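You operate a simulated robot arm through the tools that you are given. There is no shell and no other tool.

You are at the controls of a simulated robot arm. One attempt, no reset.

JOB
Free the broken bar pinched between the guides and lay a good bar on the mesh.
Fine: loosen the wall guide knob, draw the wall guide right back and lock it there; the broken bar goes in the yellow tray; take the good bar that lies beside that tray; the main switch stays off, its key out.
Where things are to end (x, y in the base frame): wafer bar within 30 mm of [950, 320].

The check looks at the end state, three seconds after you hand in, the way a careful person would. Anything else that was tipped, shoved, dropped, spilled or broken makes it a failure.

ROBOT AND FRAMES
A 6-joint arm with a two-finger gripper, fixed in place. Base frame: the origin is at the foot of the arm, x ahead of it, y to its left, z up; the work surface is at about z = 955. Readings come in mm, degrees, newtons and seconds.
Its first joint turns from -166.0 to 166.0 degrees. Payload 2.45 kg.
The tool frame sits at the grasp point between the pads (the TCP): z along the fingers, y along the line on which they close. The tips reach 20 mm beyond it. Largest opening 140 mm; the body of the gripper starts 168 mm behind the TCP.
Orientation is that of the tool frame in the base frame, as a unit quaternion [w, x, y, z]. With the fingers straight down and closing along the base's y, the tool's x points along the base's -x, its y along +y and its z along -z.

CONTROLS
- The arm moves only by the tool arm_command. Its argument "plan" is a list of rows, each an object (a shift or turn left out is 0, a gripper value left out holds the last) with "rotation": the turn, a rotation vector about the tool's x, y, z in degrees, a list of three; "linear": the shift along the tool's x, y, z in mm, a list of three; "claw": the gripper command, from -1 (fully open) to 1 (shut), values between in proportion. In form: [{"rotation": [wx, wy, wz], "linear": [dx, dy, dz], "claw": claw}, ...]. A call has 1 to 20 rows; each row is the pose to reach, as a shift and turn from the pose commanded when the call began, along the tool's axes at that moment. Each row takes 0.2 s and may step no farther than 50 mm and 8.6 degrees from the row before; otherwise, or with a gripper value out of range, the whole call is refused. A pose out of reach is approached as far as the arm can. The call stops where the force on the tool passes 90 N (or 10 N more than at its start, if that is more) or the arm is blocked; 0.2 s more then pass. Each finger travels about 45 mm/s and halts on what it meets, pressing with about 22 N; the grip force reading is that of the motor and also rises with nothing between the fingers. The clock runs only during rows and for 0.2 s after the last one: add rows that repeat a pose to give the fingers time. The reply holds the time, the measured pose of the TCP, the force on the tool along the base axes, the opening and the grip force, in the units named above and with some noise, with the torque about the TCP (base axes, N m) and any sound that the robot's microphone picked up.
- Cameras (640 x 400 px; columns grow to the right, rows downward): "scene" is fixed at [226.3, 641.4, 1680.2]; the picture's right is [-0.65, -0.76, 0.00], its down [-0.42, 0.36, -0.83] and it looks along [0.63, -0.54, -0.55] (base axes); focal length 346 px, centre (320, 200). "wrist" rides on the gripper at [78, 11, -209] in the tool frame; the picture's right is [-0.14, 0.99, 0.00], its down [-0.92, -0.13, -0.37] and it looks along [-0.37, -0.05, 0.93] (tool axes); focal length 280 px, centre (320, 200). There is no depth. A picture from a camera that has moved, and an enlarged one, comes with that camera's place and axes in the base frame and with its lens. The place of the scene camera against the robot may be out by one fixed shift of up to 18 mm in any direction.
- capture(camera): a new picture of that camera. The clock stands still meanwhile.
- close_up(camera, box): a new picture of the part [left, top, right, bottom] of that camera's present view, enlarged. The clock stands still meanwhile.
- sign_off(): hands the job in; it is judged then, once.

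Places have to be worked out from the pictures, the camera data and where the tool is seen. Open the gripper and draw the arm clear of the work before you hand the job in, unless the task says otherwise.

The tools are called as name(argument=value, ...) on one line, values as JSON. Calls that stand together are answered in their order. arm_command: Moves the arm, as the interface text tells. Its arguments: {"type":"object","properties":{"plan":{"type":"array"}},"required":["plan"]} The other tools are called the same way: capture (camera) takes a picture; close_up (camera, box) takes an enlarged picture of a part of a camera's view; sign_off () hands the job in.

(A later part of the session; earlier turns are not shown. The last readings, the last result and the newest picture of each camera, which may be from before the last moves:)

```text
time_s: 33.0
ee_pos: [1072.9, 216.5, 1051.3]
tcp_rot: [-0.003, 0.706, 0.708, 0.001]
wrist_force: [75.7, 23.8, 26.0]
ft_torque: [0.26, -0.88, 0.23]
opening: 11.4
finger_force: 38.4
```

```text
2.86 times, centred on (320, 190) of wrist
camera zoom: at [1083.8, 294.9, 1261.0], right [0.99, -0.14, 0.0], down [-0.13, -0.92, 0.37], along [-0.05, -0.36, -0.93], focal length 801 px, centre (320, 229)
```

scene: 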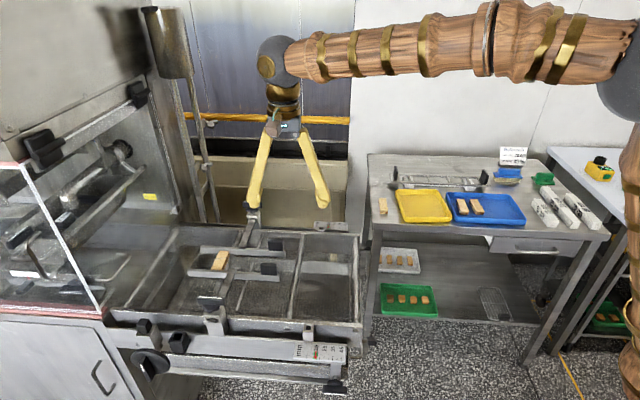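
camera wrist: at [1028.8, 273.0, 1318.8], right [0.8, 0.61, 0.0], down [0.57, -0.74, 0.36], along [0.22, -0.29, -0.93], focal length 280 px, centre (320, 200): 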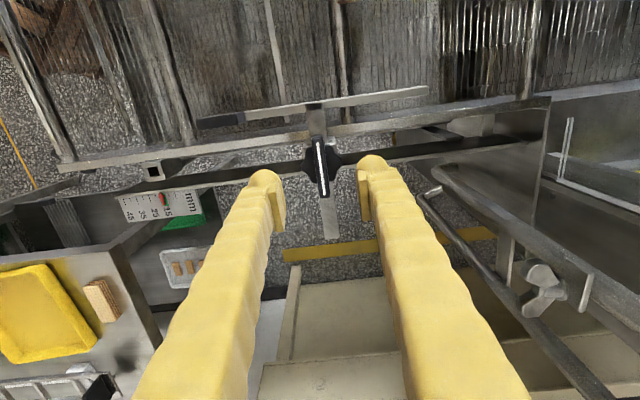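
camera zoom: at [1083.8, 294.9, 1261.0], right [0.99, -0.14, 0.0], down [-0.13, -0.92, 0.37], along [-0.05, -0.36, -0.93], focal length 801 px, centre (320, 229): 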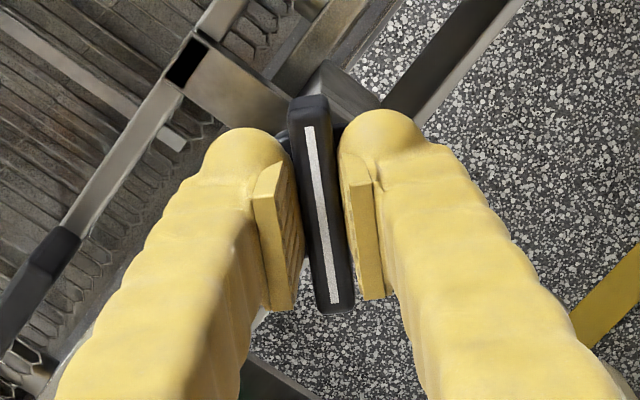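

There's a 75 N side load toward +x, so I'm off-axis. I shift the grip about 3.5 mm in +x to relieve it before turning further.

arm_command(plan=[{"linear": [0.5, 2, 0], "claw": 1}, {"linear": [1, 3.5, 0], "claw": 1}, {"linear": [1, 3.5, 0], "claw": 1}])

```text
time_s: 33.8
ee_pos: [1073.2, 215.2, 1050.8]
tcp_rot: [-0.005, 0.707, 0.707, -0.003]
wrist_force: [2.6, 5.9, 31.2]
ft_torque: [-0.01, -0.04, -0.02]
opening: 11.1
finger_force: 38.1
```

The side load is gone. I continue the last 45° clockwise toward the original locked position.

arm_command(plan=[{"rotation": [0, 0, 7], "linear": [0, 0, -1], "claw": 1}, {"rotation": [0, 0, 14], "linear": [0, 0, -1], "claw": 1}, {"rotation": [0, 0, 21], "linear": [0, 0, -1], "claw": 1}, {"rotation": [0, 0, 28], "linear": [0, 0, -1], "claw": 1}, {"rotation": [0, 0, 28], "linear": [0, 0, -1], "claw": 1}])

close_up(camera="wrist", box=[240, 120, 400, 260])

```text
time_s: 35.0
ee_pos: [1072.9, 215.7, 1050.1]
tcp_rot: [-0.003, 0.857, 0.515, -0.002]
wrist_force: [-9.2, -10.8, 8.9]
ft_torque: [-0.19, 0.09, 0.0]
opening: 11.1
finger_force: 38.3
```

```text
2.86 times, centred on (320, 190) of wrist
camera zoom: at [1122.0, 280.3, 1259.3], right [0.81, -0.59, -0.01], down [-0.54, -0.75, 0.37], along [-0.22, -0.3, -0.93], focal length 801 px, centre (320, 229)
```

zoom: 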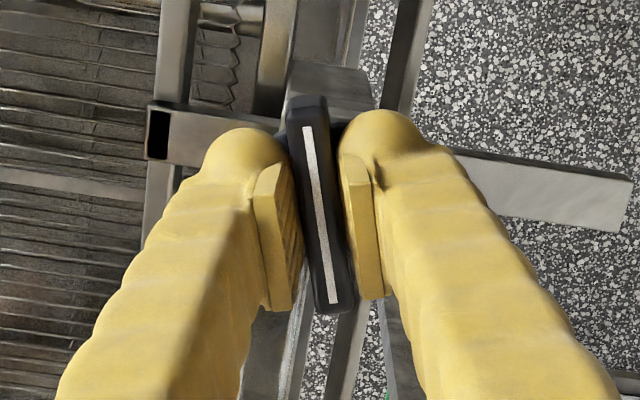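

I'm at 73° of 90° with low load. I turn another 20° to seat it at the locked stop.

arm_command(plan=[{"rotation": [0, 0, 6], "claw": 1}, {"rotation": [0, 0, 12], "claw": 1}, {"rotation": [0, 0, 17], "claw": 1}, {"rotation": [0, 0, 20], "claw": 1}, {"rotation": [0, 0, 20], "claw": 1}])

close_up(camera="wrist", box=[240, 120, 400, 260])

close_up(camera="scene", box=[170, 170, 320, 290])

```text
time_s: 36.2
ee_pos: [1074.1, 216.3, 1050.1]
tcp_rot: [-0.002, 0.934, 0.358, -0.004]
wrist_force: [-8.7, -38.7, 1.3]
ft_torque: [-0.53, 0.22, 0.84]
opening: 11.4
finger_force: 38.4
```

```text
2.86 times, centred on (320, 190) of wrist
camera zoom: at [1141.9, 260.6, 1259.1], right [0.56, -0.83, -0.01], down [-0.77, -0.52, 0.37], along [-0.31, -0.21, -0.93], focal length 801 px, centre (320, 229)
```

zoom: 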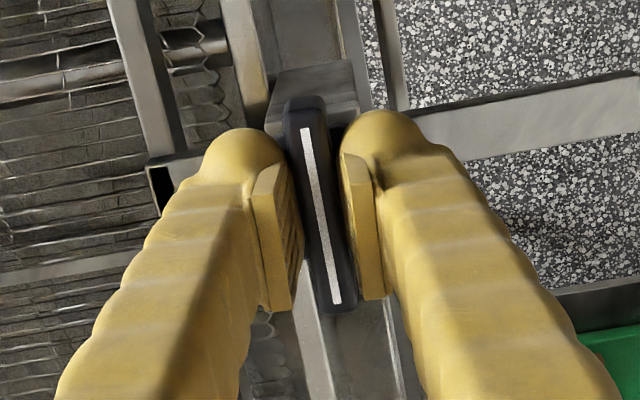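

```text
3.33 times, centred on (245, 230) of scene
camera zoom: at [226.3, 641.4, 1680.2], right [-0.65, -0.76, 0.0], down [-0.42, 0.36, -0.83], along [0.63, -0.54, -0.55], focal length 1152 px, centre (570, 100)
```

zoom: 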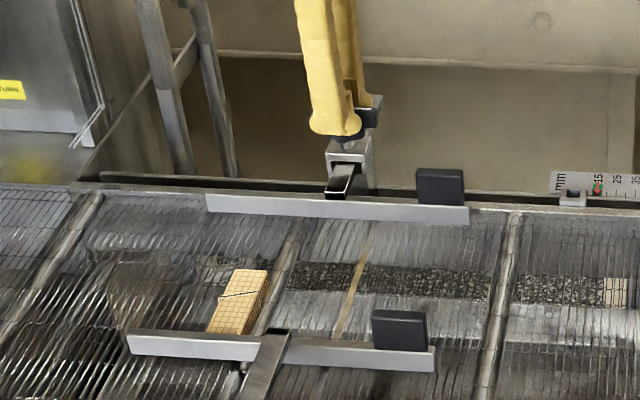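

A torque of 0.84 N·m with the wing parallel to the guide again means the knob is seated at its locked stop. I release and lift, then check.

arm_command(plan=[{"rotation": [0, 0, -2], "claw": 0.14}, {"rotation": [0, 0, -2], "claw": 0.14}, {"rotation": [0, 0, -2], "claw": 0.14}, {"rotation": [0, 0, -2], "linear": [0, 0, -30], "claw": 0.14}, {"rotation": [0, 0, -2], "linear": [0, 0, -70], "claw": 0.14}, {"rotation": [0, 0, -2], "linear": [0, 0, -100], "claw": 0.14}, {"rotation": [0, 0, -2], "linear": [0, 0, -100], "claw": 0.14}])

capture(camera="wrist")

close_up(camera="scene", box=[170, 170, 320, 290])

```text
time_s: 37.8
ee_pos: [1077.0, 219.2, 1150.4]
tcp_rot: [-0.003, 0.927, 0.375, -0.003]
wrist_force: [1.2, -0.6, -0.2]
ft_torque: [-0.02, 0.04, -0.03]
opening: 60.3
finger_force: 0.0
```

```text
taken
camera wrist: at [1142.4, 264.7, 1360.2], right [0.59, -0.81, -0.01], down [-0.75, -0.55, 0.37], along [-0.3, -0.22, -0.93], focal length 280 px, centre (320, 200)
```

wrist: 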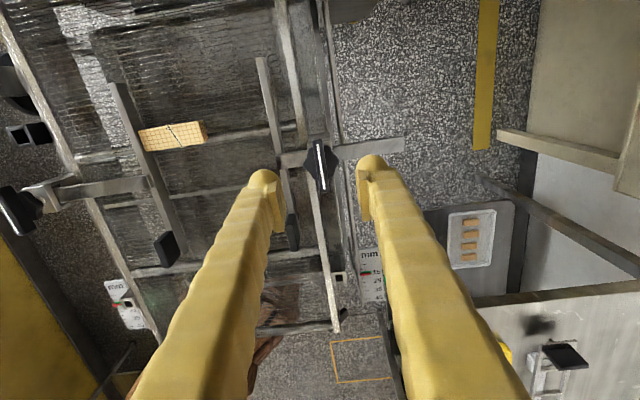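

```text
3.33 times, centred on (245, 230) of scene
camera zoom: at [226.3, 641.4, 1680.2], right [-0.65, -0.76, 0.0], down [-0.42, 0.36, -0.83], along [0.63, -0.54, -0.55], focal length 1152 px, centre (570, 100)
```

zoom: 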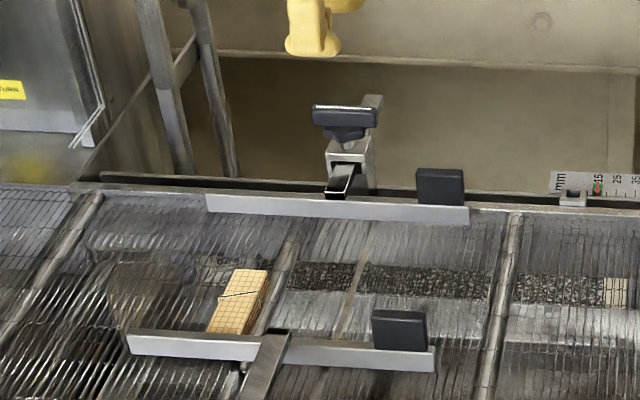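

The wall guide is fully back, the knob is locked as it was, and the bar is undisturbed. Its crack centre is near (975, 390). I turn the fingers to close across the bar's width and move above it.

arm_command(plan=[{"rotation": [0, 0, -8.3], "linear": [5, -20, 0], "claw": 0}, {"rotation": [0, 0, -16.6], "linear": [10, -40, 0], "claw": 0}, {"rotation": [0, 0, -24.9], "linear": [15, -60, 0], "claw": 0}, {"rotation": [0, 0, -33.2], "linear": [20, -80, 0], "claw": 0}, {"rotation": [0, 0, -41.5], "linear": [24, -100, 0], "claw": 0}, {"rotation": [0, 0, -49.8], "linear": [28, -120, 0], "claw": 0}, {"rotation": [0, 0, -58.1], "linear": [33, -140, 0], "claw": 0}, {"rotation": [0, 0, -66.4], "linear": [38, -160, 0], "claw": 0}, {"rotation": [0, 0, -74.7], "linear": [43, -180, 0], "claw": 0}, {"rotation": [0, 0, -83], "linear": [45.6, -195.2, 0], "claw": 0}, {"rotation": [0, 0, -91], "linear": [45.6, -195.2, 20], "claw": 0}, {"rotation": [0, 0, -91], "linear": [45.6, -195.2, 60], "claw": 0}, {"rotation": [0, 0, -91], "linear": [45.6, -195.2, 80], "claw": 0}, {"rotation": [0, 0, -91], "linear": [45.6, -195.2, 80], "claw": 0}])

capture(camera="wrist")

close_up(camera="scene", box=[190, 230, 270, 290])

```text
time_s: 40.8
ee_pos: [969.7, 388.7, 1071.2]
tcp_rot: [-0.004, 0.381, 0.925, 0.0]
wrist_force: [0.1, -0.7, 0.6]
ft_torque: [0.0, -0.02, 0.02]
opening: 70.1
finger_force: 0.0
```

```text
taken
camera wrist: at [923.6, 451.9, 1282.6], right [0.8, 0.61, 0.0], down [0.57, -0.74, 0.36], along [0.22, -0.29, -0.93], focal length 280 px, centre (320, 200)
```

wrist: 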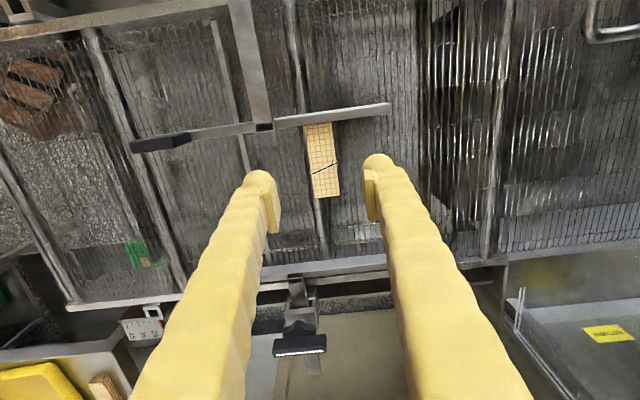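

```text
6.67 times, centred on (230, 260) of scene
camera zoom: at [226.3, 641.4, 1680.2], right [-0.65, -0.76, 0.0], down [-0.42, 0.36, -0.83], along [0.63, -0.54, -0.55], focal length 2305 px, centre (920, -200)
```

zoom: 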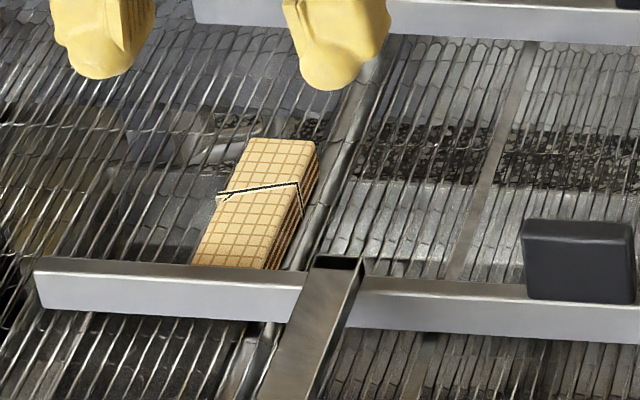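

The crack centre fixes at (975.5, 391), with the bar top at z≈973. I centre on it, descend to tip z≈960, and check before closing.

arm_command(plan=[{"linear": [-1.4, 5.4, 25], "claw": 0}, {"linear": [-1.4, 5.4, 50], "claw": 0}, {"linear": [-1.4, 5.4, 70], "claw": 0}, {"linear": [-1.4, 5.4, 82], "claw": 0}, {"linear": [-1.4, 5.4, 91], "claw": 0}, {"linear": [-1.4, 5.4, 91], "claw": 0}])

capture(camera="wrist")

close_up(camera="scene", box=[190, 220, 270, 290])

```text
time_s: 42.2
ee_pos: [974.9, 392.1, 979.9]
tcp_rot: [-0.004, 0.382, 0.924, -0.001]
wrist_force: [0.0, -0.7, -0.1]
ft_torque: [0.0, -0.02, 0.02]
opening: 70.0
finger_force: 0.0
```

```text
taken
camera wrist: at [928.6, 455.7, 1191.0], right [0.8, 0.61, 0.0], down [0.57, -0.74, 0.36], along [0.22, -0.29, -0.93], focal length 280 px, centre (320, 200)
```

wrist: 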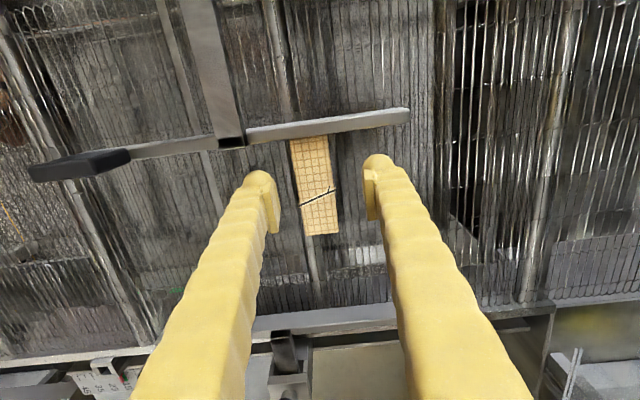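

```text
5.71 times, centred on (230, 255) of scene
camera zoom: at [226.3, 641.4, 1680.2], right [-0.65, -0.76, 0.0], down [-0.42, 0.36, -0.83], along [0.63, -0.54, -0.55], focal length 1975 px, centre (834, -114)
```

zoom: 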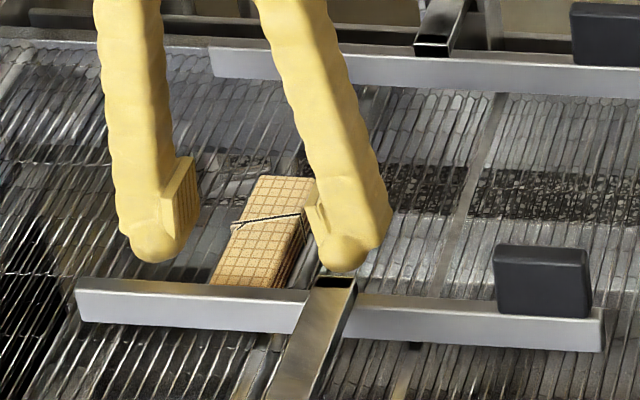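

The bar is centred between the pads with the crack in mid-grip. I close.

arm_command(plan=[{"claw": 1}, {"claw": 1}, {"claw": 1}, {"claw": 1}, {"claw": 1}])

close_up(camera="wrist", box=[240, 100, 400, 260])

close_up(camera="scene", box=[190, 220, 270, 290])

```text
time_s: 43.4
ee_pos: [974.4, 392.3, 980.8]
tcp_rot: [-0.005, 0.382, 0.924, -0.001]
wrist_force: [0.6, 0.2, 0.1]
ft_torque: [-0.04, -0.01, -0.02]
opening: 28.6
finger_force: 13.9
```

```text
2.50 times, centred on (320, 180) of wrist
camera zoom: at [928.6, 455.6, 1191.2], right [0.8, 0.61, 0.0], down [0.57, -0.74, 0.36], along [0.22, -0.29, -0.93], focal length 701 px, centre (320, 250)
```

zoom: 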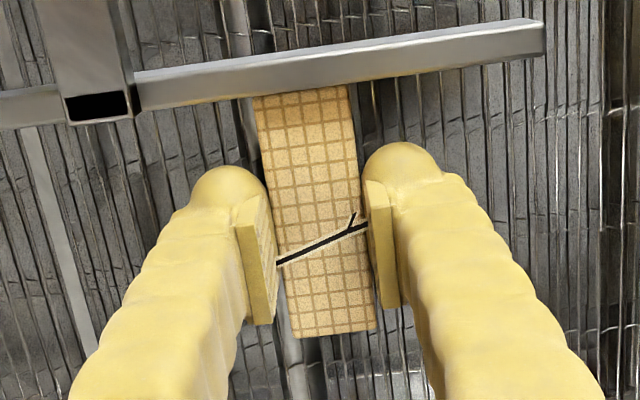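

```text
5.71 times, centred on (230, 255) of scene
camera zoom: at [226.3, 641.4, 1680.2], right [-0.65, -0.76, 0.0], down [-0.42, 0.36, -0.83], along [0.63, -0.54, -0.55], focal length 1975 px, centre (834, -114)
```

zoom: 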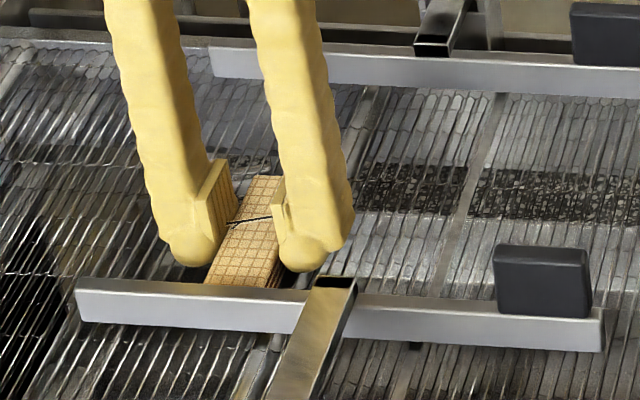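

Held at 28.6 mm with both halves inside the pads. I lift slowly straight up.

arm_command(plan=[{"linear": [0, 0, -3], "claw": 1}, {"linear": [0, 0, -10], "claw": 1}, {"linear": [0, 0, -20], "claw": 1}, {"linear": [0, 0, -35], "claw": 1}, {"linear": [0, 0, -50], "claw": 1}, {"linear": [0, 0, -50], "claw": 1}])

capture(camera="wrist")

close_up(camera="scene", box=[170, 190, 290, 290])

```text
time_s: 44.8
ee_pos: [976.1, 394.5, 1030.8]
tcp_rot: [-0.004, 0.382, 0.924, 0.0]
wrist_force: [0.2, 0.3, 0.1]
ft_torque: [0.0, -0.01, -0.03]
opening: 28.6
finger_force: 13.7
```

```text
taken
camera wrist: at [930.7, 456.9, 1241.5], right [0.8, 0.61, 0.0], down [0.57, -0.74, 0.36], along [0.22, -0.29, -0.93], focal length 280 px, centre (320, 200)
```

wrist: 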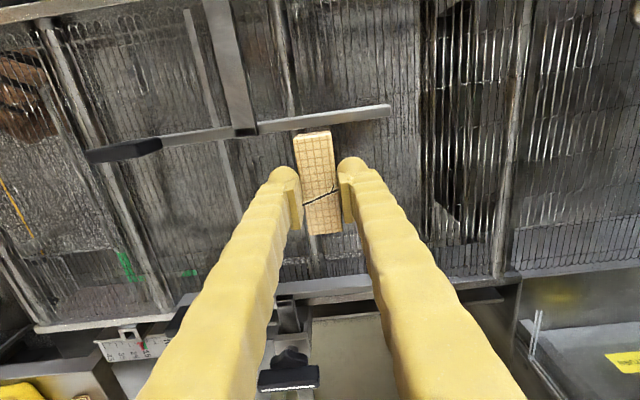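

```text
4.00 times, centred on (230, 240) of scene
camera zoom: at [226.3, 641.4, 1680.2], right [-0.65, -0.76, 0.0], down [-0.42, 0.36, -0.83], along [0.63, -0.54, -0.55], focal length 1383 px, centre (680, 40)
```

zoom: 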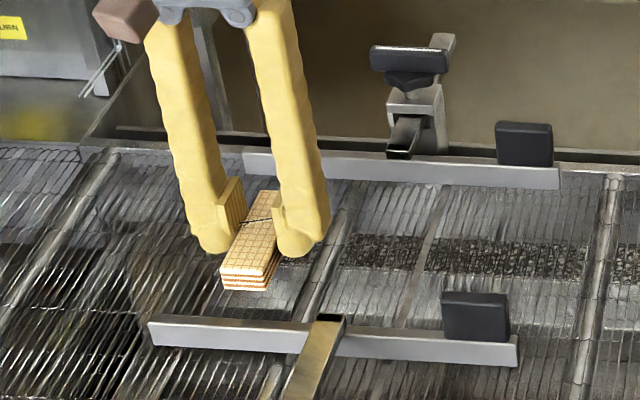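

The whole broken bar came up, and the pieces stay together. Combining all views, the side table is lower (z≈890–900): tray centre near (813, −403), good bar near (918, −268). I raise and carry the bar over to look there.

arm_command(plan=[{"linear": [0, 0, -40], "claw": 1}, {"linear": [0, 0, -80], "claw": 1}, {"linear": [0, 0, -120], "claw": 1}, {"linear": [-22, -38, -120], "claw": 1}, {"linear": [-44, -75, -120], "claw": 1}, {"linear": [-66, -113, -120], "claw": 1}, {"linear": [-88, -151, -120], "claw": 1}, {"linear": [-110, -188, -120], "claw": 1}, {"linear": [-131, -226, -120], "claw": 1}, {"linear": [-153, -264, -120], "claw": 1}, {"linear": [-175, -301, -120], "claw": 1}, {"linear": [-197, -339, -120], "claw": 1}, {"linear": [-219, -377, -120], "claw": 1}, {"linear": [-241, -414, -120], "claw": 1}, {"linear": [-263, -452, -120], "claw": 1}, {"linear": [-285, -490, -120], "claw": 1}, {"linear": [-307, -527, -120], "claw": 1}, {"linear": [-329, -565, -120], "claw": 1}, {"linear": [-350, -602, -120], "claw": 1}, {"linear": [-350, -602, -120], "claw": 1}])

capture(camera="wrist")

capture(camera="scene")

```text
time_s: 49.0
ee_pos: [799.4, -283.0, 1152.4]
tcp_rot: [-0.004, 0.382, 0.924, 0.0]
wrist_force: [-0.2, -0.5, 0.2]
ft_torque: [0.0, 0.03, 0.01]
opening: 28.6
finger_force: 14.4
```

```text
taken
camera wrist: at [754.4, -218.9, 1361.0], right [0.8, 0.61, 0.0], down [0.57, -0.74, 0.36], along [0.22, -0.29, -0.93], focal length 280 px, centre (320, 200)
```

wrist: 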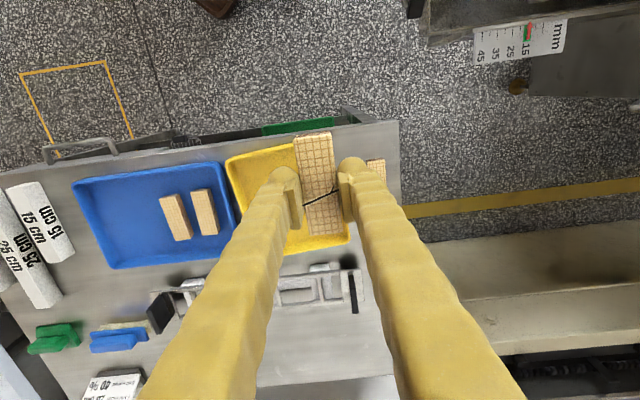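

```text
taken
```

scene: 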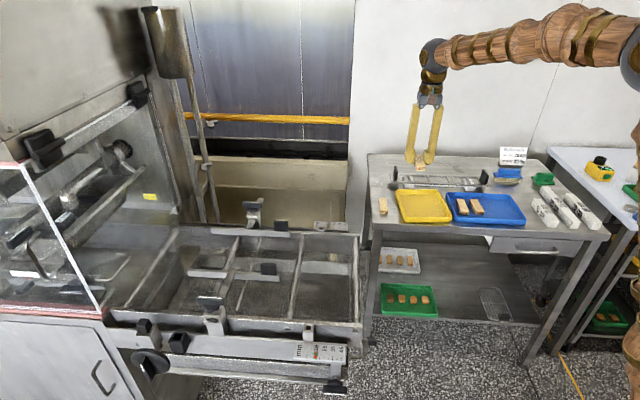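

The broken bar is still held well. The tray centre comes out near (817, −400) with its edges parallel to the tool axes. I move above it and lower part-way to get the table height.

arm_command(plan=[{"linear": [-31, -23.5, 0], "claw": 1}, {"linear": [-62, -47, 0], "claw": 1}, {"linear": [-92, -70.6, 10], "claw": 1}, {"linear": [-92, -70.6, 50], "claw": 1}, {"linear": [-92, -70.6, 92], "claw": 1}, {"linear": [-92, -70.6, 92], "claw": 1}])

capture(camera="wrist")

close_up(camera="scene", box=[360, 100, 540, 240])

```text
time_s: 50.4
ee_pos: [814.7, -399.1, 1061.1]
tcp_rot: [-0.004, 0.381, 0.924, 0.0]
wrist_force: [0.6, 0.5, 0.5]
ft_torque: [0.02, 0.01, 0.03]
opening: 28.8
finger_force: 13.9
```

```text
taken
camera wrist: at [768.8, -335.3, 1271.0], right [0.8, 0.61, 0.0], down [0.57, -0.74, 0.36], along [0.22, -0.29, -0.93], focal length 280 px, centre (320, 200)
```

wrist: 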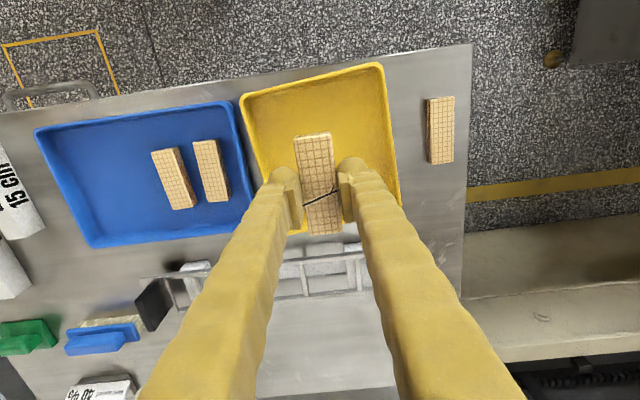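

```text
2.86 times, centred on (450, 170) of scene
camera zoom: at [226.3, 641.4, 1680.2], right [-0.65, -0.76, 0.0], down [-0.42, 0.36, -0.83], along [0.63, -0.54, -0.55], focal length 988 px, centre (-51, 286)
```

zoom: 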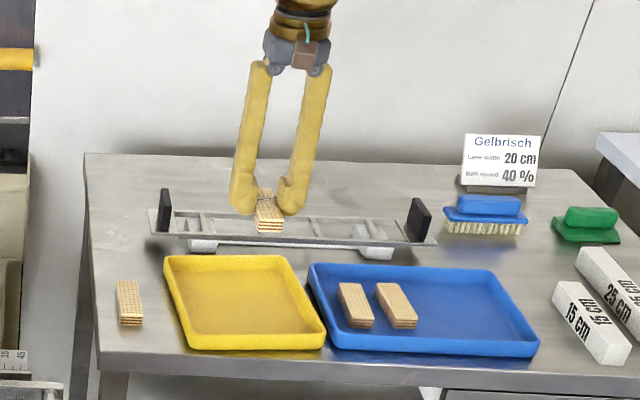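

The tray rim triangulates at z≈900 with the table about 880. The tray centre is about (826, −398), so the bar is well inside. I descend to just above the floor and check.

arm_command(plan=[{"linear": [-6, 4, 40], "claw": 1}, {"linear": [-6, 4, 80], "claw": 1}, {"linear": [-6, 4, 110], "claw": 1}, {"linear": [-6, 4, 130], "claw": 1}, {"linear": [-6, 4, 138], "claw": 1}, {"linear": [-6, 4, 138], "claw": 1}])

close_up(camera="scene", box=[380, 150, 470, 240])

capture(camera="wrist")

```text
time_s: 51.8
ee_pos: [820.4, -398.7, 919.8]
tcp_rot: [-0.004, 0.382, 0.924, 0.0]
wrist_force: [0.8, 0.1, 0.0]
ft_torque: [0.03, 0.01, 0.05]
opening: 28.5
finger_force: 14.3
```

```text
4.44 times, centred on (425, 195) of scene
camera zoom: at [226.3, 641.4, 1680.2], right [-0.65, -0.76, 0.0], down [-0.42, 0.36, -0.83], along [0.63, -0.54, -0.55], focal length 1536 px, centre (-147, 222)
```

zoom: 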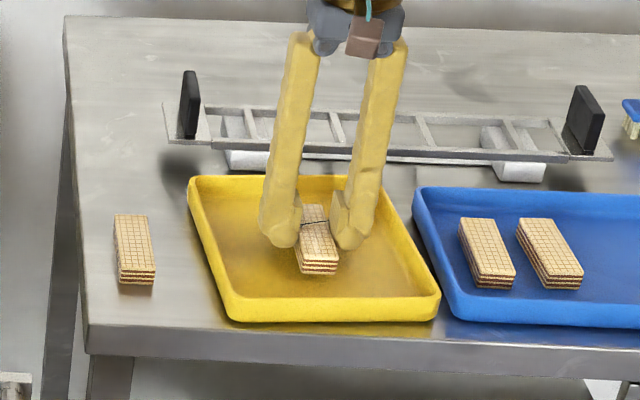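

```text
taken
camera wrist: at [775.3, -336.8, 1130.4], right [0.8, 0.61, 0.0], down [0.57, -0.74, 0.36], along [0.22, -0.29, -0.93], focal length 280 px, centre (320, 200)
```

wrist: 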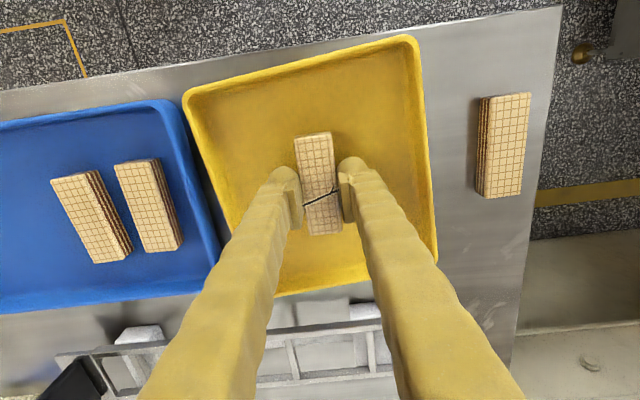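

The bar is right in the middle of the tray, a little above the floor. I lower in small steps, watching vertical force.

arm_command(plan=[{"linear": [0, 0, 2], "claw": 1}, {"linear": [0, 0, 4], "claw": 1}, {"linear": [0, 0, 6], "claw": 1}, {"linear": [0, 0, 6], "claw": 1}])

close_up(camera="scene", box=[405, 175, 455, 225])

```text
time_s: 52.8
ee_pos: [822.1, -398.4, 913.4]
tcp_rot: [-0.004, 0.382, 0.924, 0.0]
wrist_force: [-0.1, 0.5, -0.4]
ft_torque: [0.02, -0.01, 0.0]
opening: 28.9
finger_force: 13.6
```

```text
8.00 times, centred on (430, 200) of scene
camera zoom: at [226.3, 641.4, 1680.2], right [-0.65, -0.76, 0.0], down [-0.42, 0.36, -0.83], along [0.63, -0.54, -0.55], focal length 2766 px, centre (-560, 200)
```

zoom: 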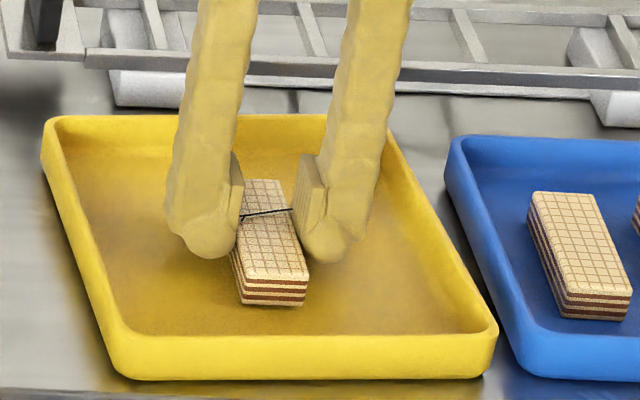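

No contact yet, so I keep lowering in small steps.

arm_command(plan=[{"linear": [0, 0, 2], "claw": 1}, {"linear": [0, 0, 4], "claw": 1}, {"linear": [0, 0, 4], "claw": 1}])

close_up(camera="scene", box=[405, 175, 455, 225])

```text
time_s: 53.6
ee_pos: [821.7, -399.0, 910.9]
tcp_rot: [-0.002, 0.382, 0.924, -0.001]
wrist_force: [2.5, 1.6, 13.7]
ft_torque: [0.01, -0.06, 0.0]
opening: 29.0
finger_force: 14.0
```

```text
8.00 times, centred on (430, 200) of scene
camera zoom: at [226.3, 641.4, 1680.2], right [-0.65, -0.76, 0.0], down [-0.42, 0.36, -0.83], along [0.63, -0.54, -0.55], focal length 2766 px, centre (-560, 200)
```

zoom: 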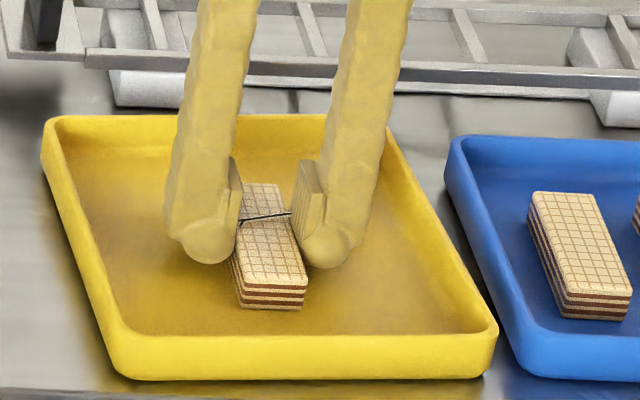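

The bar now rests on the tray floor (13.7 N up). I open the fingers and lift away.

arm_command(plan=[{"linear": [0, 0, -1], "claw": 0.14}, {"linear": [0, 0, -1], "claw": 0.14}, {"linear": [0, 0, -1], "claw": 0.14}, {"linear": [0, 0, -30], "claw": 0.14}, {"linear": [0, 0, -70], "claw": 0.14}, {"linear": [0, 0, -110], "claw": 0.14}, {"linear": [0, 0, -150], "claw": 0.14}, {"linear": [0, 0, -150], "claw": 0.14}])

capture(camera="wrist")

close_up(camera="scene", box=[370, 150, 480, 240])

```text
time_s: 55.4
ee_pos: [822.7, -399.6, 1059.6]
tcp_rot: [-0.004, 0.382, 0.924, 0.0]
wrist_force: [-0.3, -0.2, 1.1]
ft_torque: [-0.02, 0.01, -0.01]
opening: 60.3
finger_force: 0.0
```

```text
taken
camera wrist: at [777.3, -336.5, 1269.3], right [0.8, 0.61, 0.0], down [0.57, -0.74, 0.36], along [0.22, -0.29, -0.93], focal length 280 px, centre (320, 200)
```

wrist: 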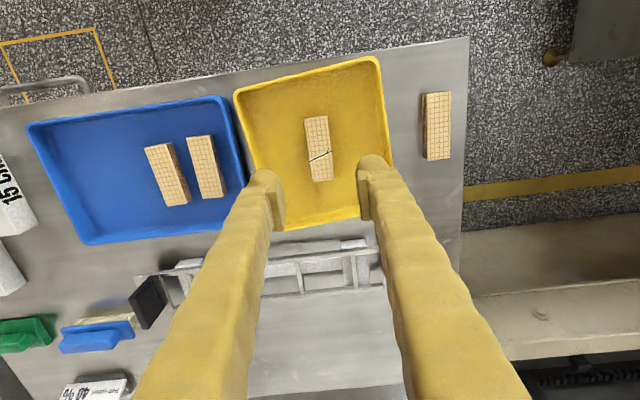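

```text
4.44 times, centred on (425, 195) of scene
camera zoom: at [226.3, 641.4, 1680.2], right [-0.65, -0.76, 0.0], down [-0.42, 0.36, -0.83], along [0.63, -0.54, -0.55], focal length 1536 px, centre (-147, 222)
```

zoom: 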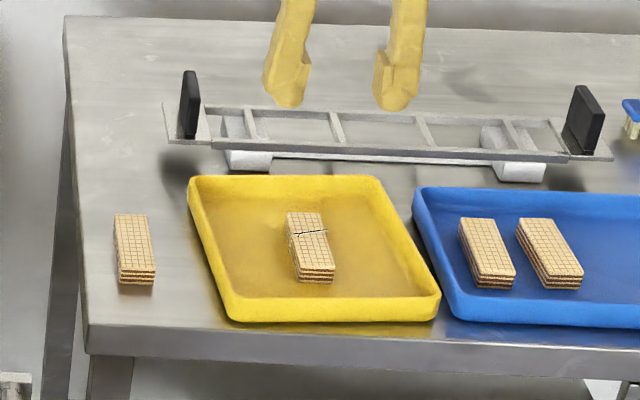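

The broken bar lies whole in the yellow tray. The good bar beside it is centred near (923, −279) at about −44°, so the same yaw fits. I move above it.

arm_command(plan=[{"linear": [3.5, 39, 0], "claw": 0.14}, {"linear": [7, 78, 0], "claw": 0.14}, {"linear": [10.5, 117, 0], "claw": 0.14}, {"linear": [13.8, 156, 0], "claw": 0.14}, {"linear": [13.8, 156, 50], "claw": 0.14}, {"linear": [13.8, 156, 70], "claw": 0.14}, {"linear": [13.8, 156, 70], "claw": 0.14}])

capture(camera="wrist")

close_up(camera="scene", box=[350, 140, 460, 240])

```text
time_s: 57.0
ee_pos: [921.9, -275.8, 990.2]
tcp_rot: [-0.004, 0.382, 0.924, 0.0]
wrist_force: [-0.9, 0.4, 0.4]
ft_torque: [0.0, 0.03, -0.01]
opening: 60.3
finger_force: 0.0
```

```text
taken
camera wrist: at [875.5, -212.3, 1199.5], right [0.8, 0.61, 0.0], down [0.57, -0.74, 0.36], along [0.22, -0.29, -0.93], focal length 280 px, centre (320, 200)
```

wrist: 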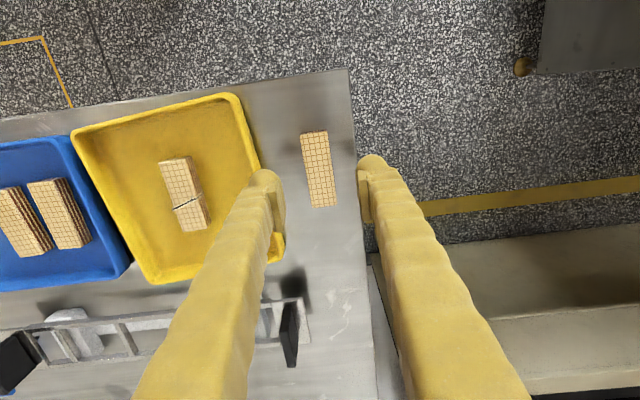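

```text
4.00 times, centred on (405, 190) of scene
camera zoom: at [226.3, 641.4, 1680.2], right [-0.65, -0.76, 0.0], down [-0.42, 0.36, -0.83], along [0.63, -0.54, -0.55], focal length 1383 px, centre (-20, 240)
```

zoom: 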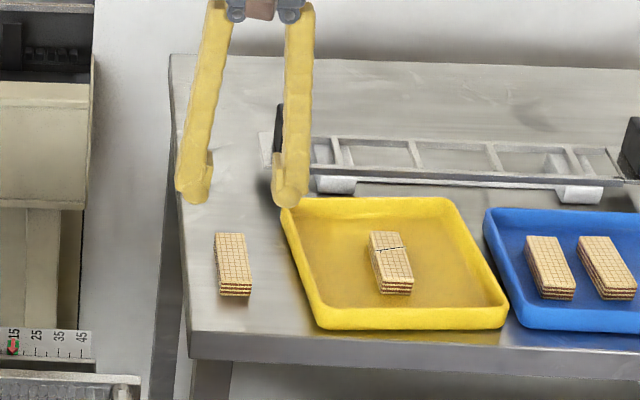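

The good bar is centred under the gripper. I narrow to 50 mm to stay clear of the tray rim and descend to tip z≈890.

arm_command(plan=[{"linear": [-1, -0.5, 0], "claw": 0.286}, {"linear": [-1, -0.5, 25], "claw": 0.286}, {"linear": [-1, -0.5, 50], "claw": 0.286}, {"linear": [-1, -0.5, 65], "claw": 0.286}, {"linear": [-1, -0.5, 74], "claw": 0.286}, {"linear": [-1, -0.5, 80], "claw": 0.286}, {"linear": [-1, -0.5, 80], "claw": 0.286}])

close_up(camera="wrist", box=[220, 100, 420, 260])

close_up(camera="scene", box=[360, 170, 440, 230])

```text
time_s: 58.6
ee_pos: [921.9, -278.6, 910.4]
tcp_rot: [-0.004, 0.382, 0.924, 0.001]
wrist_force: [0.1, -0.4, 0.2]
ft_torque: [0.02, -0.01, 0.02]
opening: 50.1
finger_force: 0.1
```

```text
2.50 times, centred on (320, 180) of wrist
camera zoom: at [875.4, -216.1, 1119.5], right [0.8, 0.61, 0.0], down [0.57, -0.74, 0.36], along [0.22, -0.29, -0.93], focal length 701 px, centre (320, 250)
```

zoom: 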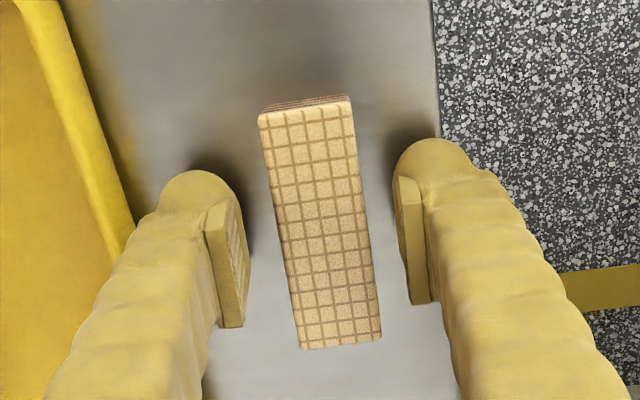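

```text
6.67 times, centred on (400, 200) of scene
camera zoom: at [226.3, 641.4, 1680.2], right [-0.65, -0.76, 0.0], down [-0.42, 0.36, -0.83], along [0.63, -0.54, -0.55], focal length 2305 px, centre (-213, 200)
```

zoom: 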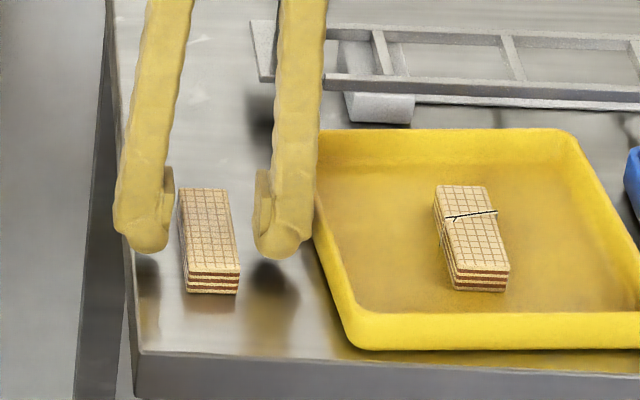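

The bar lies between the pads and clear of the tray. I close and lift gently.

arm_command(plan=[{"claw": 1}, {"claw": 1}, {"claw": 1}, {"claw": 1}, {"linear": [0, 0, -3], "claw": 1}, {"linear": [0, 0, -12], "claw": 1}, {"linear": [0, 0, -30], "claw": 1}, {"linear": [0, 0, -30], "claw": 1}])

capture(camera="wrist")

close_up(camera="scene", box=[360, 150, 460, 230])

```text
time_s: 60.4
ee_pos: [919.2, -277.1, 939.6]
tcp_rot: [-0.004, 0.382, 0.924, 0.0]
wrist_force: [-0.6, 0.4, 0.1]
ft_torque: [-0.01, 0.03, 0.04]
opening: 28.8
finger_force: 14.2
```

```text
taken
camera wrist: at [874.6, -214.4, 1150.7], right [0.8, 0.61, 0.0], down [0.57, -0.74, 0.36], along [0.22, -0.29, -0.93], focal length 280 px, centre (320, 200)
```

wrist: 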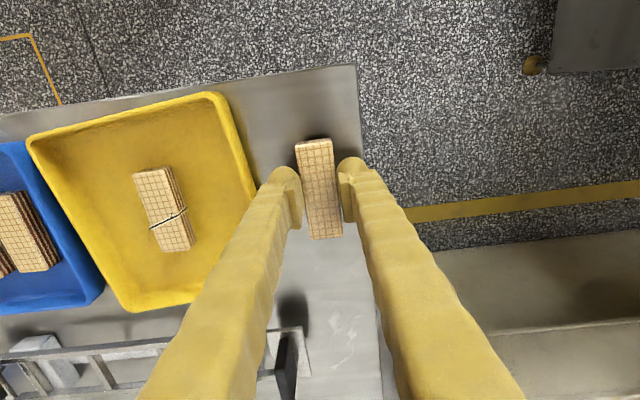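

```text
5.00 times, centred on (410, 190) of scene
camera zoom: at [226.3, 641.4, 1680.2], right [-0.65, -0.76, 0.0], down [-0.42, 0.36, -0.83], along [0.63, -0.54, -0.55], focal length 1728 px, centre (-130, 250)
```

zoom: 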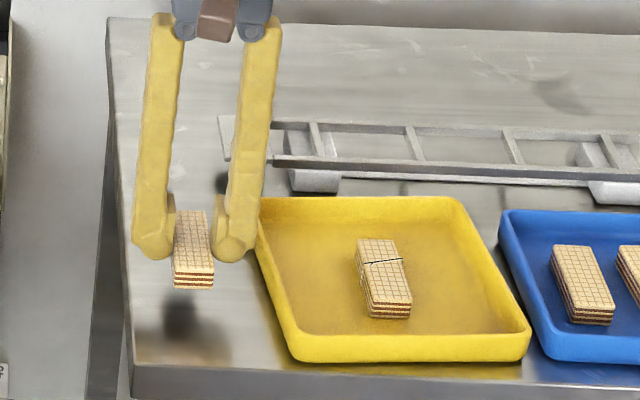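

The good bar is held level. I raise to about z 1130 and carry it back over the mesh to above (950, 320).

arm_command(plan=[{"linear": [0, 0, -45], "claw": 1}, {"linear": [0, 0, -90], "claw": 1}, {"linear": [0, 0, -140], "claw": 1}, {"linear": [0, 0, -190], "claw": 1}, {"linear": [28.6, 31.8, -190], "claw": 1}, {"linear": [57.1, 63.6, -190], "claw": 1}, {"linear": [85.7, 95.4, -190], "claw": 1}, {"linear": [114.3, 127.2, -190], "claw": 1}, {"linear": [142.8, 159, -190], "claw": 1}, {"linear": [171.4, 190.8, -190], "claw": 1}, {"linear": [200, 222.6, -190], "claw": 1}, {"linear": [228.5, 254.4, -190], "claw": 1}, {"linear": [257, 286.2, -190], "claw": 1}, {"linear": [285.6, 318, -190], "claw": 1}, {"linear": [314.2, 349.8, -190], "claw": 1}, {"linear": [342.8, 381.6, -190], "claw": 1}, {"linear": [371.3, 413.4, -190], "claw": 1}, {"linear": [399.9, 445.2, -190], "claw": 1}, {"linear": [399.9, 445.2, -190], "claw": 1}])

capture(camera="wrist")

capture(camera="scene")

```text
time_s: 64.4
ee_pos: [952.7, 315.8, 1129.7]
tcp_rot: [-0.004, 0.382, 0.924, 0.0]
wrist_force: [0.0, 0.5, 0.3]
ft_torque: [-0.01, -0.01, -0.01]
opening: 28.9
finger_force: 13.8
```

```text
taken
camera wrist: at [907.1, 378.3, 1341.0], right [0.8, 0.6, 0.0], down [0.57, -0.74, 0.36], along [0.22, -0.29, -0.93], focal length 280 px, centre (320, 200)
```

wrist: 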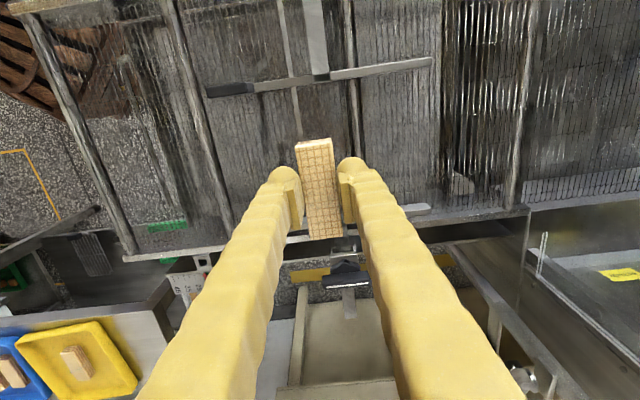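

```text
taken
```

scene: 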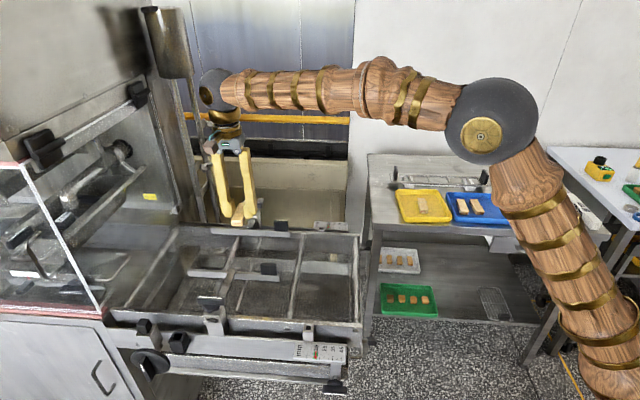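

I'm over the target, with the bar centre at about (952, 317). I fine-adjust and descend to just above the mesh.

arm_command(plan=[{"linear": [4, 1, 40], "claw": 1}, {"linear": [4, 1, 80], "claw": 1}, {"linear": [4, 1, 110], "claw": 1}, {"linear": [4, 1, 128], "claw": 1}, {"linear": [4, 1, 138], "claw": 1}, {"linear": [4, 1, 138], "claw": 1}])

capture(camera="wrist")

close_up(camera="scene", box=[190, 200, 290, 280])

```text
time_s: 65.8
ee_pos: [951.2, 321.0, 995.2]
tcp_rot: [-0.004, 0.381, 0.925, 0.001]
wrist_force: [0.1, 0.7, -0.3]
ft_torque: [0.02, -0.03, -0.03]
opening: 28.7
finger_force: 14.1
```

```text
taken
camera wrist: at [906.3, 384.0, 1204.4], right [0.8, 0.61, 0.0], down [0.57, -0.74, 0.36], along [0.22, -0.29, -0.93], focal length 280 px, centre (320, 200)
```

wrist: 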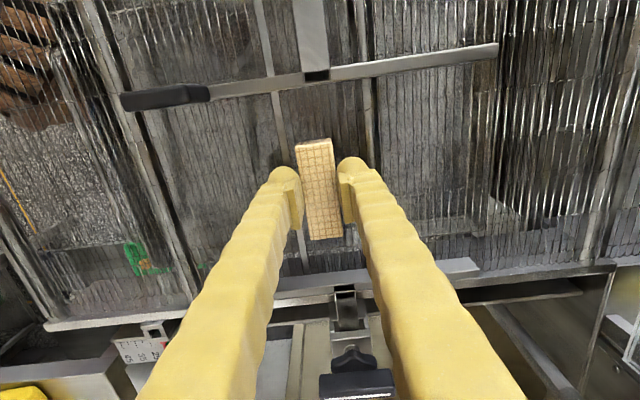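

```text
5.00 times, centred on (240, 240) of scene
camera zoom: at [226.3, 641.4, 1680.2], right [-0.65, -0.76, 0.0], down [-0.42, 0.36, -0.83], along [0.63, -0.54, -0.55], focal length 1728 px, centre (720, 0)
```

zoom: 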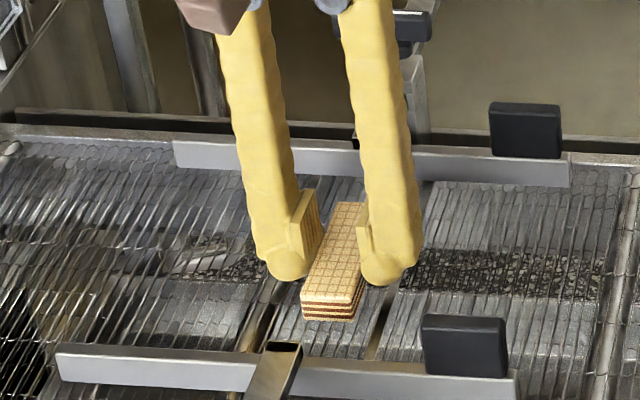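

The bar is over bare mesh between the guides, about 10 mm up. I lower in 2 mm steps, watching for contact.

arm_command(plan=[{"linear": [0, 0, 3], "claw": 1}, {"linear": [0, 0, 6], "claw": 1}, {"linear": [0, 0, 8], "claw": 1}, {"linear": [0, 0, 10], "claw": 1}, {"linear": [0, 0, 10], "claw": 1}])

close_up(camera="scene", box=[210, 220, 270, 270])

```text
time_s: 67.0
ee_pos: [950.7, 322.3, 984.7]
tcp_rot: [-0.004, 0.382, 0.924, 0.0]
wrist_force: [-1.1, -1.3, 11.7]
ft_torque: [-0.05, 0.01, -0.01]
opening: 28.7
finger_force: 14.5
```

```text
8.00 times, centred on (240, 245) of scene
camera zoom: at [226.3, 641.4, 1680.2], right [-0.65, -0.76, 0.0], down [-0.42, 0.36, -0.83], along [0.63, -0.54, -0.55], focal length 2766 px, centre (960, -160)
```

zoom: 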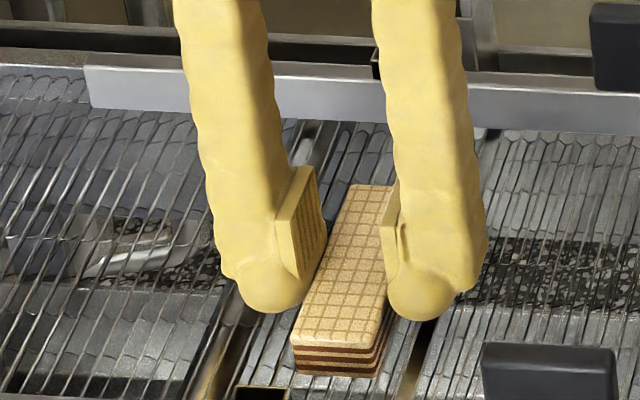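

The bar touches the mesh with 11.7 N up. I open the fingers and lift straight off.

arm_command(plan=[{"linear": [0, 0, -0.5], "claw": 0.14}, {"linear": [0, 0, -0.5], "claw": 0.14}, {"linear": [0, 0, -0.5], "claw": 0.14}, {"linear": [0, 0, -30], "claw": 0.14}, {"linear": [0, 0, -70], "claw": 0.14}, {"linear": [0, 0, -110], "claw": 0.14}, {"linear": [0, 0, -150], "claw": 0.14}, {"linear": [0, 0, -150], "claw": 0.14}])

capture(camera="wrist")

close_up(camera="scene", box=[170, 180, 320, 300])

```text
time_s: 68.8
ee_pos: [954.2, 320.5, 1133.7]
tcp_rot: [-0.004, 0.381, 0.924, 0.0]
wrist_force: [-0.5, -0.4, 0.4]
ft_torque: [0.01, -0.03, 0.0]
opening: 60.1
finger_force: 0.1
```

```text
taken
camera wrist: at [907.6, 383.9, 1343.9], right [0.8, 0.61, 0.0], down [0.57, -0.74, 0.36], along [0.22, -0.29, -0.93], focal length 280 px, centre (320, 200)
```

wrist: 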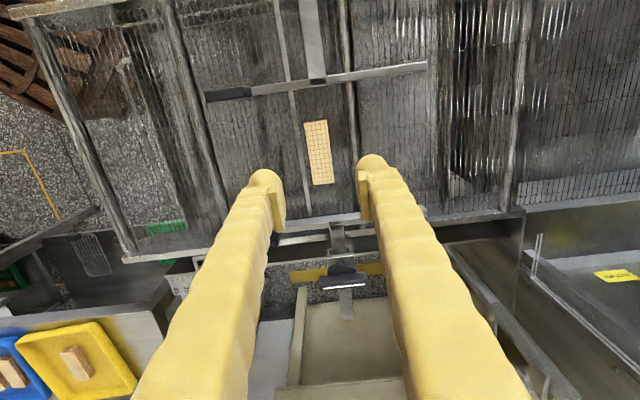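

```text
3.33 times, centred on (245, 240) of scene
camera zoom: at [226.3, 641.4, 1680.2], right [-0.65, -0.76, 0.0], down [-0.42, 0.36, -0.83], along [0.63, -0.54, -0.55], focal length 1152 px, centre (570, 67)
```

zoom: 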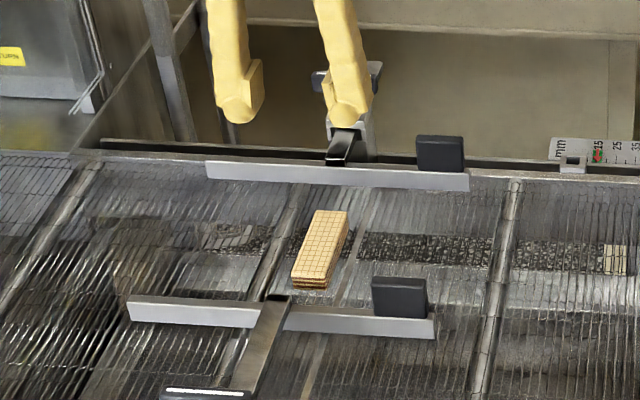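

The good bar lies flat at about (952, 321), the wall guide is right back with its knob locked, and the broken bar is in the yellow tray. I draw the arm up and back, and open fully.

arm_command(plan=[{"linear": [0, 0, -45], "claw": -1}, {"linear": [0, 0, -90], "claw": -1}, {"linear": [20, -35, -110], "claw": -1}, {"linear": [40, -75, -130], "claw": -1}, {"linear": [60, -115, -150], "claw": -1}, {"linear": [80, -155, -170], "claw": -1}, {"linear": [106, -195, -176], "claw": -1}, {"linear": [106, -195, -176], "claw": -1}, {"linear": [106, -195, -176], "claw": -1}])

capture(camera="scene")

capture(camera="wrist")

close_up(camera="scene", box=[170, 180, 320, 300])

close_up(camera="scene", box=[360, 140, 540, 250])

```text
time_s: 70.8
ee_pos: [742.3, 262.0, 1309.7]
tcp_rot: [-0.004, 0.382, 0.924, 0.0]
wrist_force: [0.9, -1.5, -0.4]
ft_torque: [-0.03, -0.01, 0.01]
opening: 139.7
finger_force: 0.1
```

```text
taken
```

scene: 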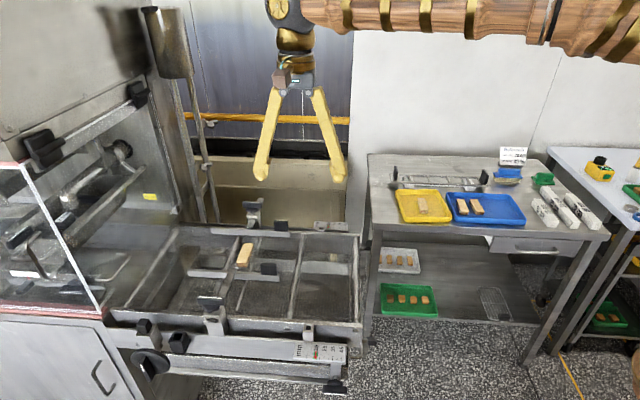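

```text
taken
camera wrist: at [696.5, 323.7, 1519.2], right [0.8, 0.61, 0.0], down [0.57, -0.74, 0.36], along [0.22, -0.29, -0.93], focal length 280 px, centre (320, 200)
```

wrist: 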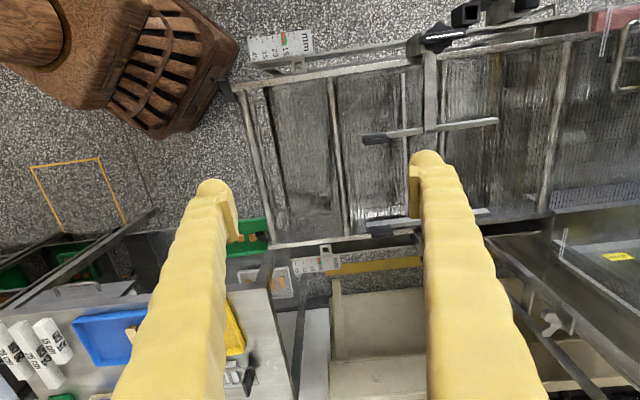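

```text
3.33 times, centred on (245, 240) of scene
camera zoom: at [226.3, 641.4, 1680.2], right [-0.65, -0.76, 0.0], down [-0.42, 0.36, -0.83], along [0.63, -0.54, -0.55], focal length 1152 px, centre (570, 67)
```

zoom: 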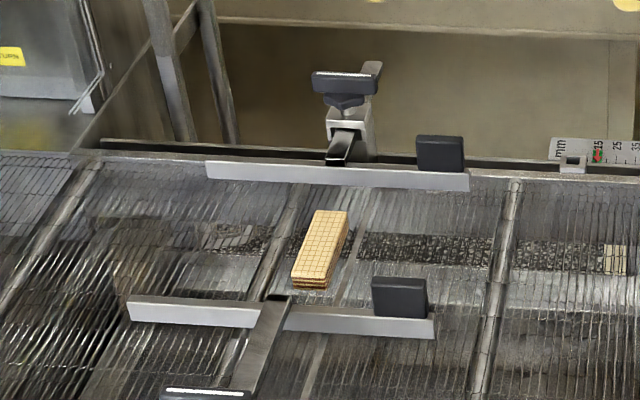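

```text
3.56 times, centred on (450, 195) of scene
camera zoom: at [226.3, 641.4, 1680.2], right [-0.65, -0.76, 0.0], down [-0.42, 0.36, -0.83], along [0.63, -0.54, -0.55], focal length 1229 px, centre (-142, 218)
```

zoom: 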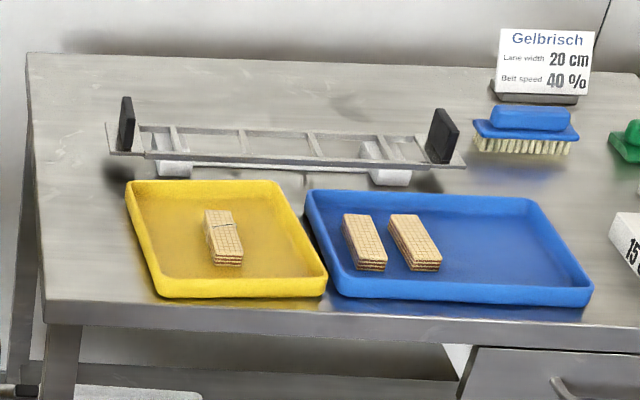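

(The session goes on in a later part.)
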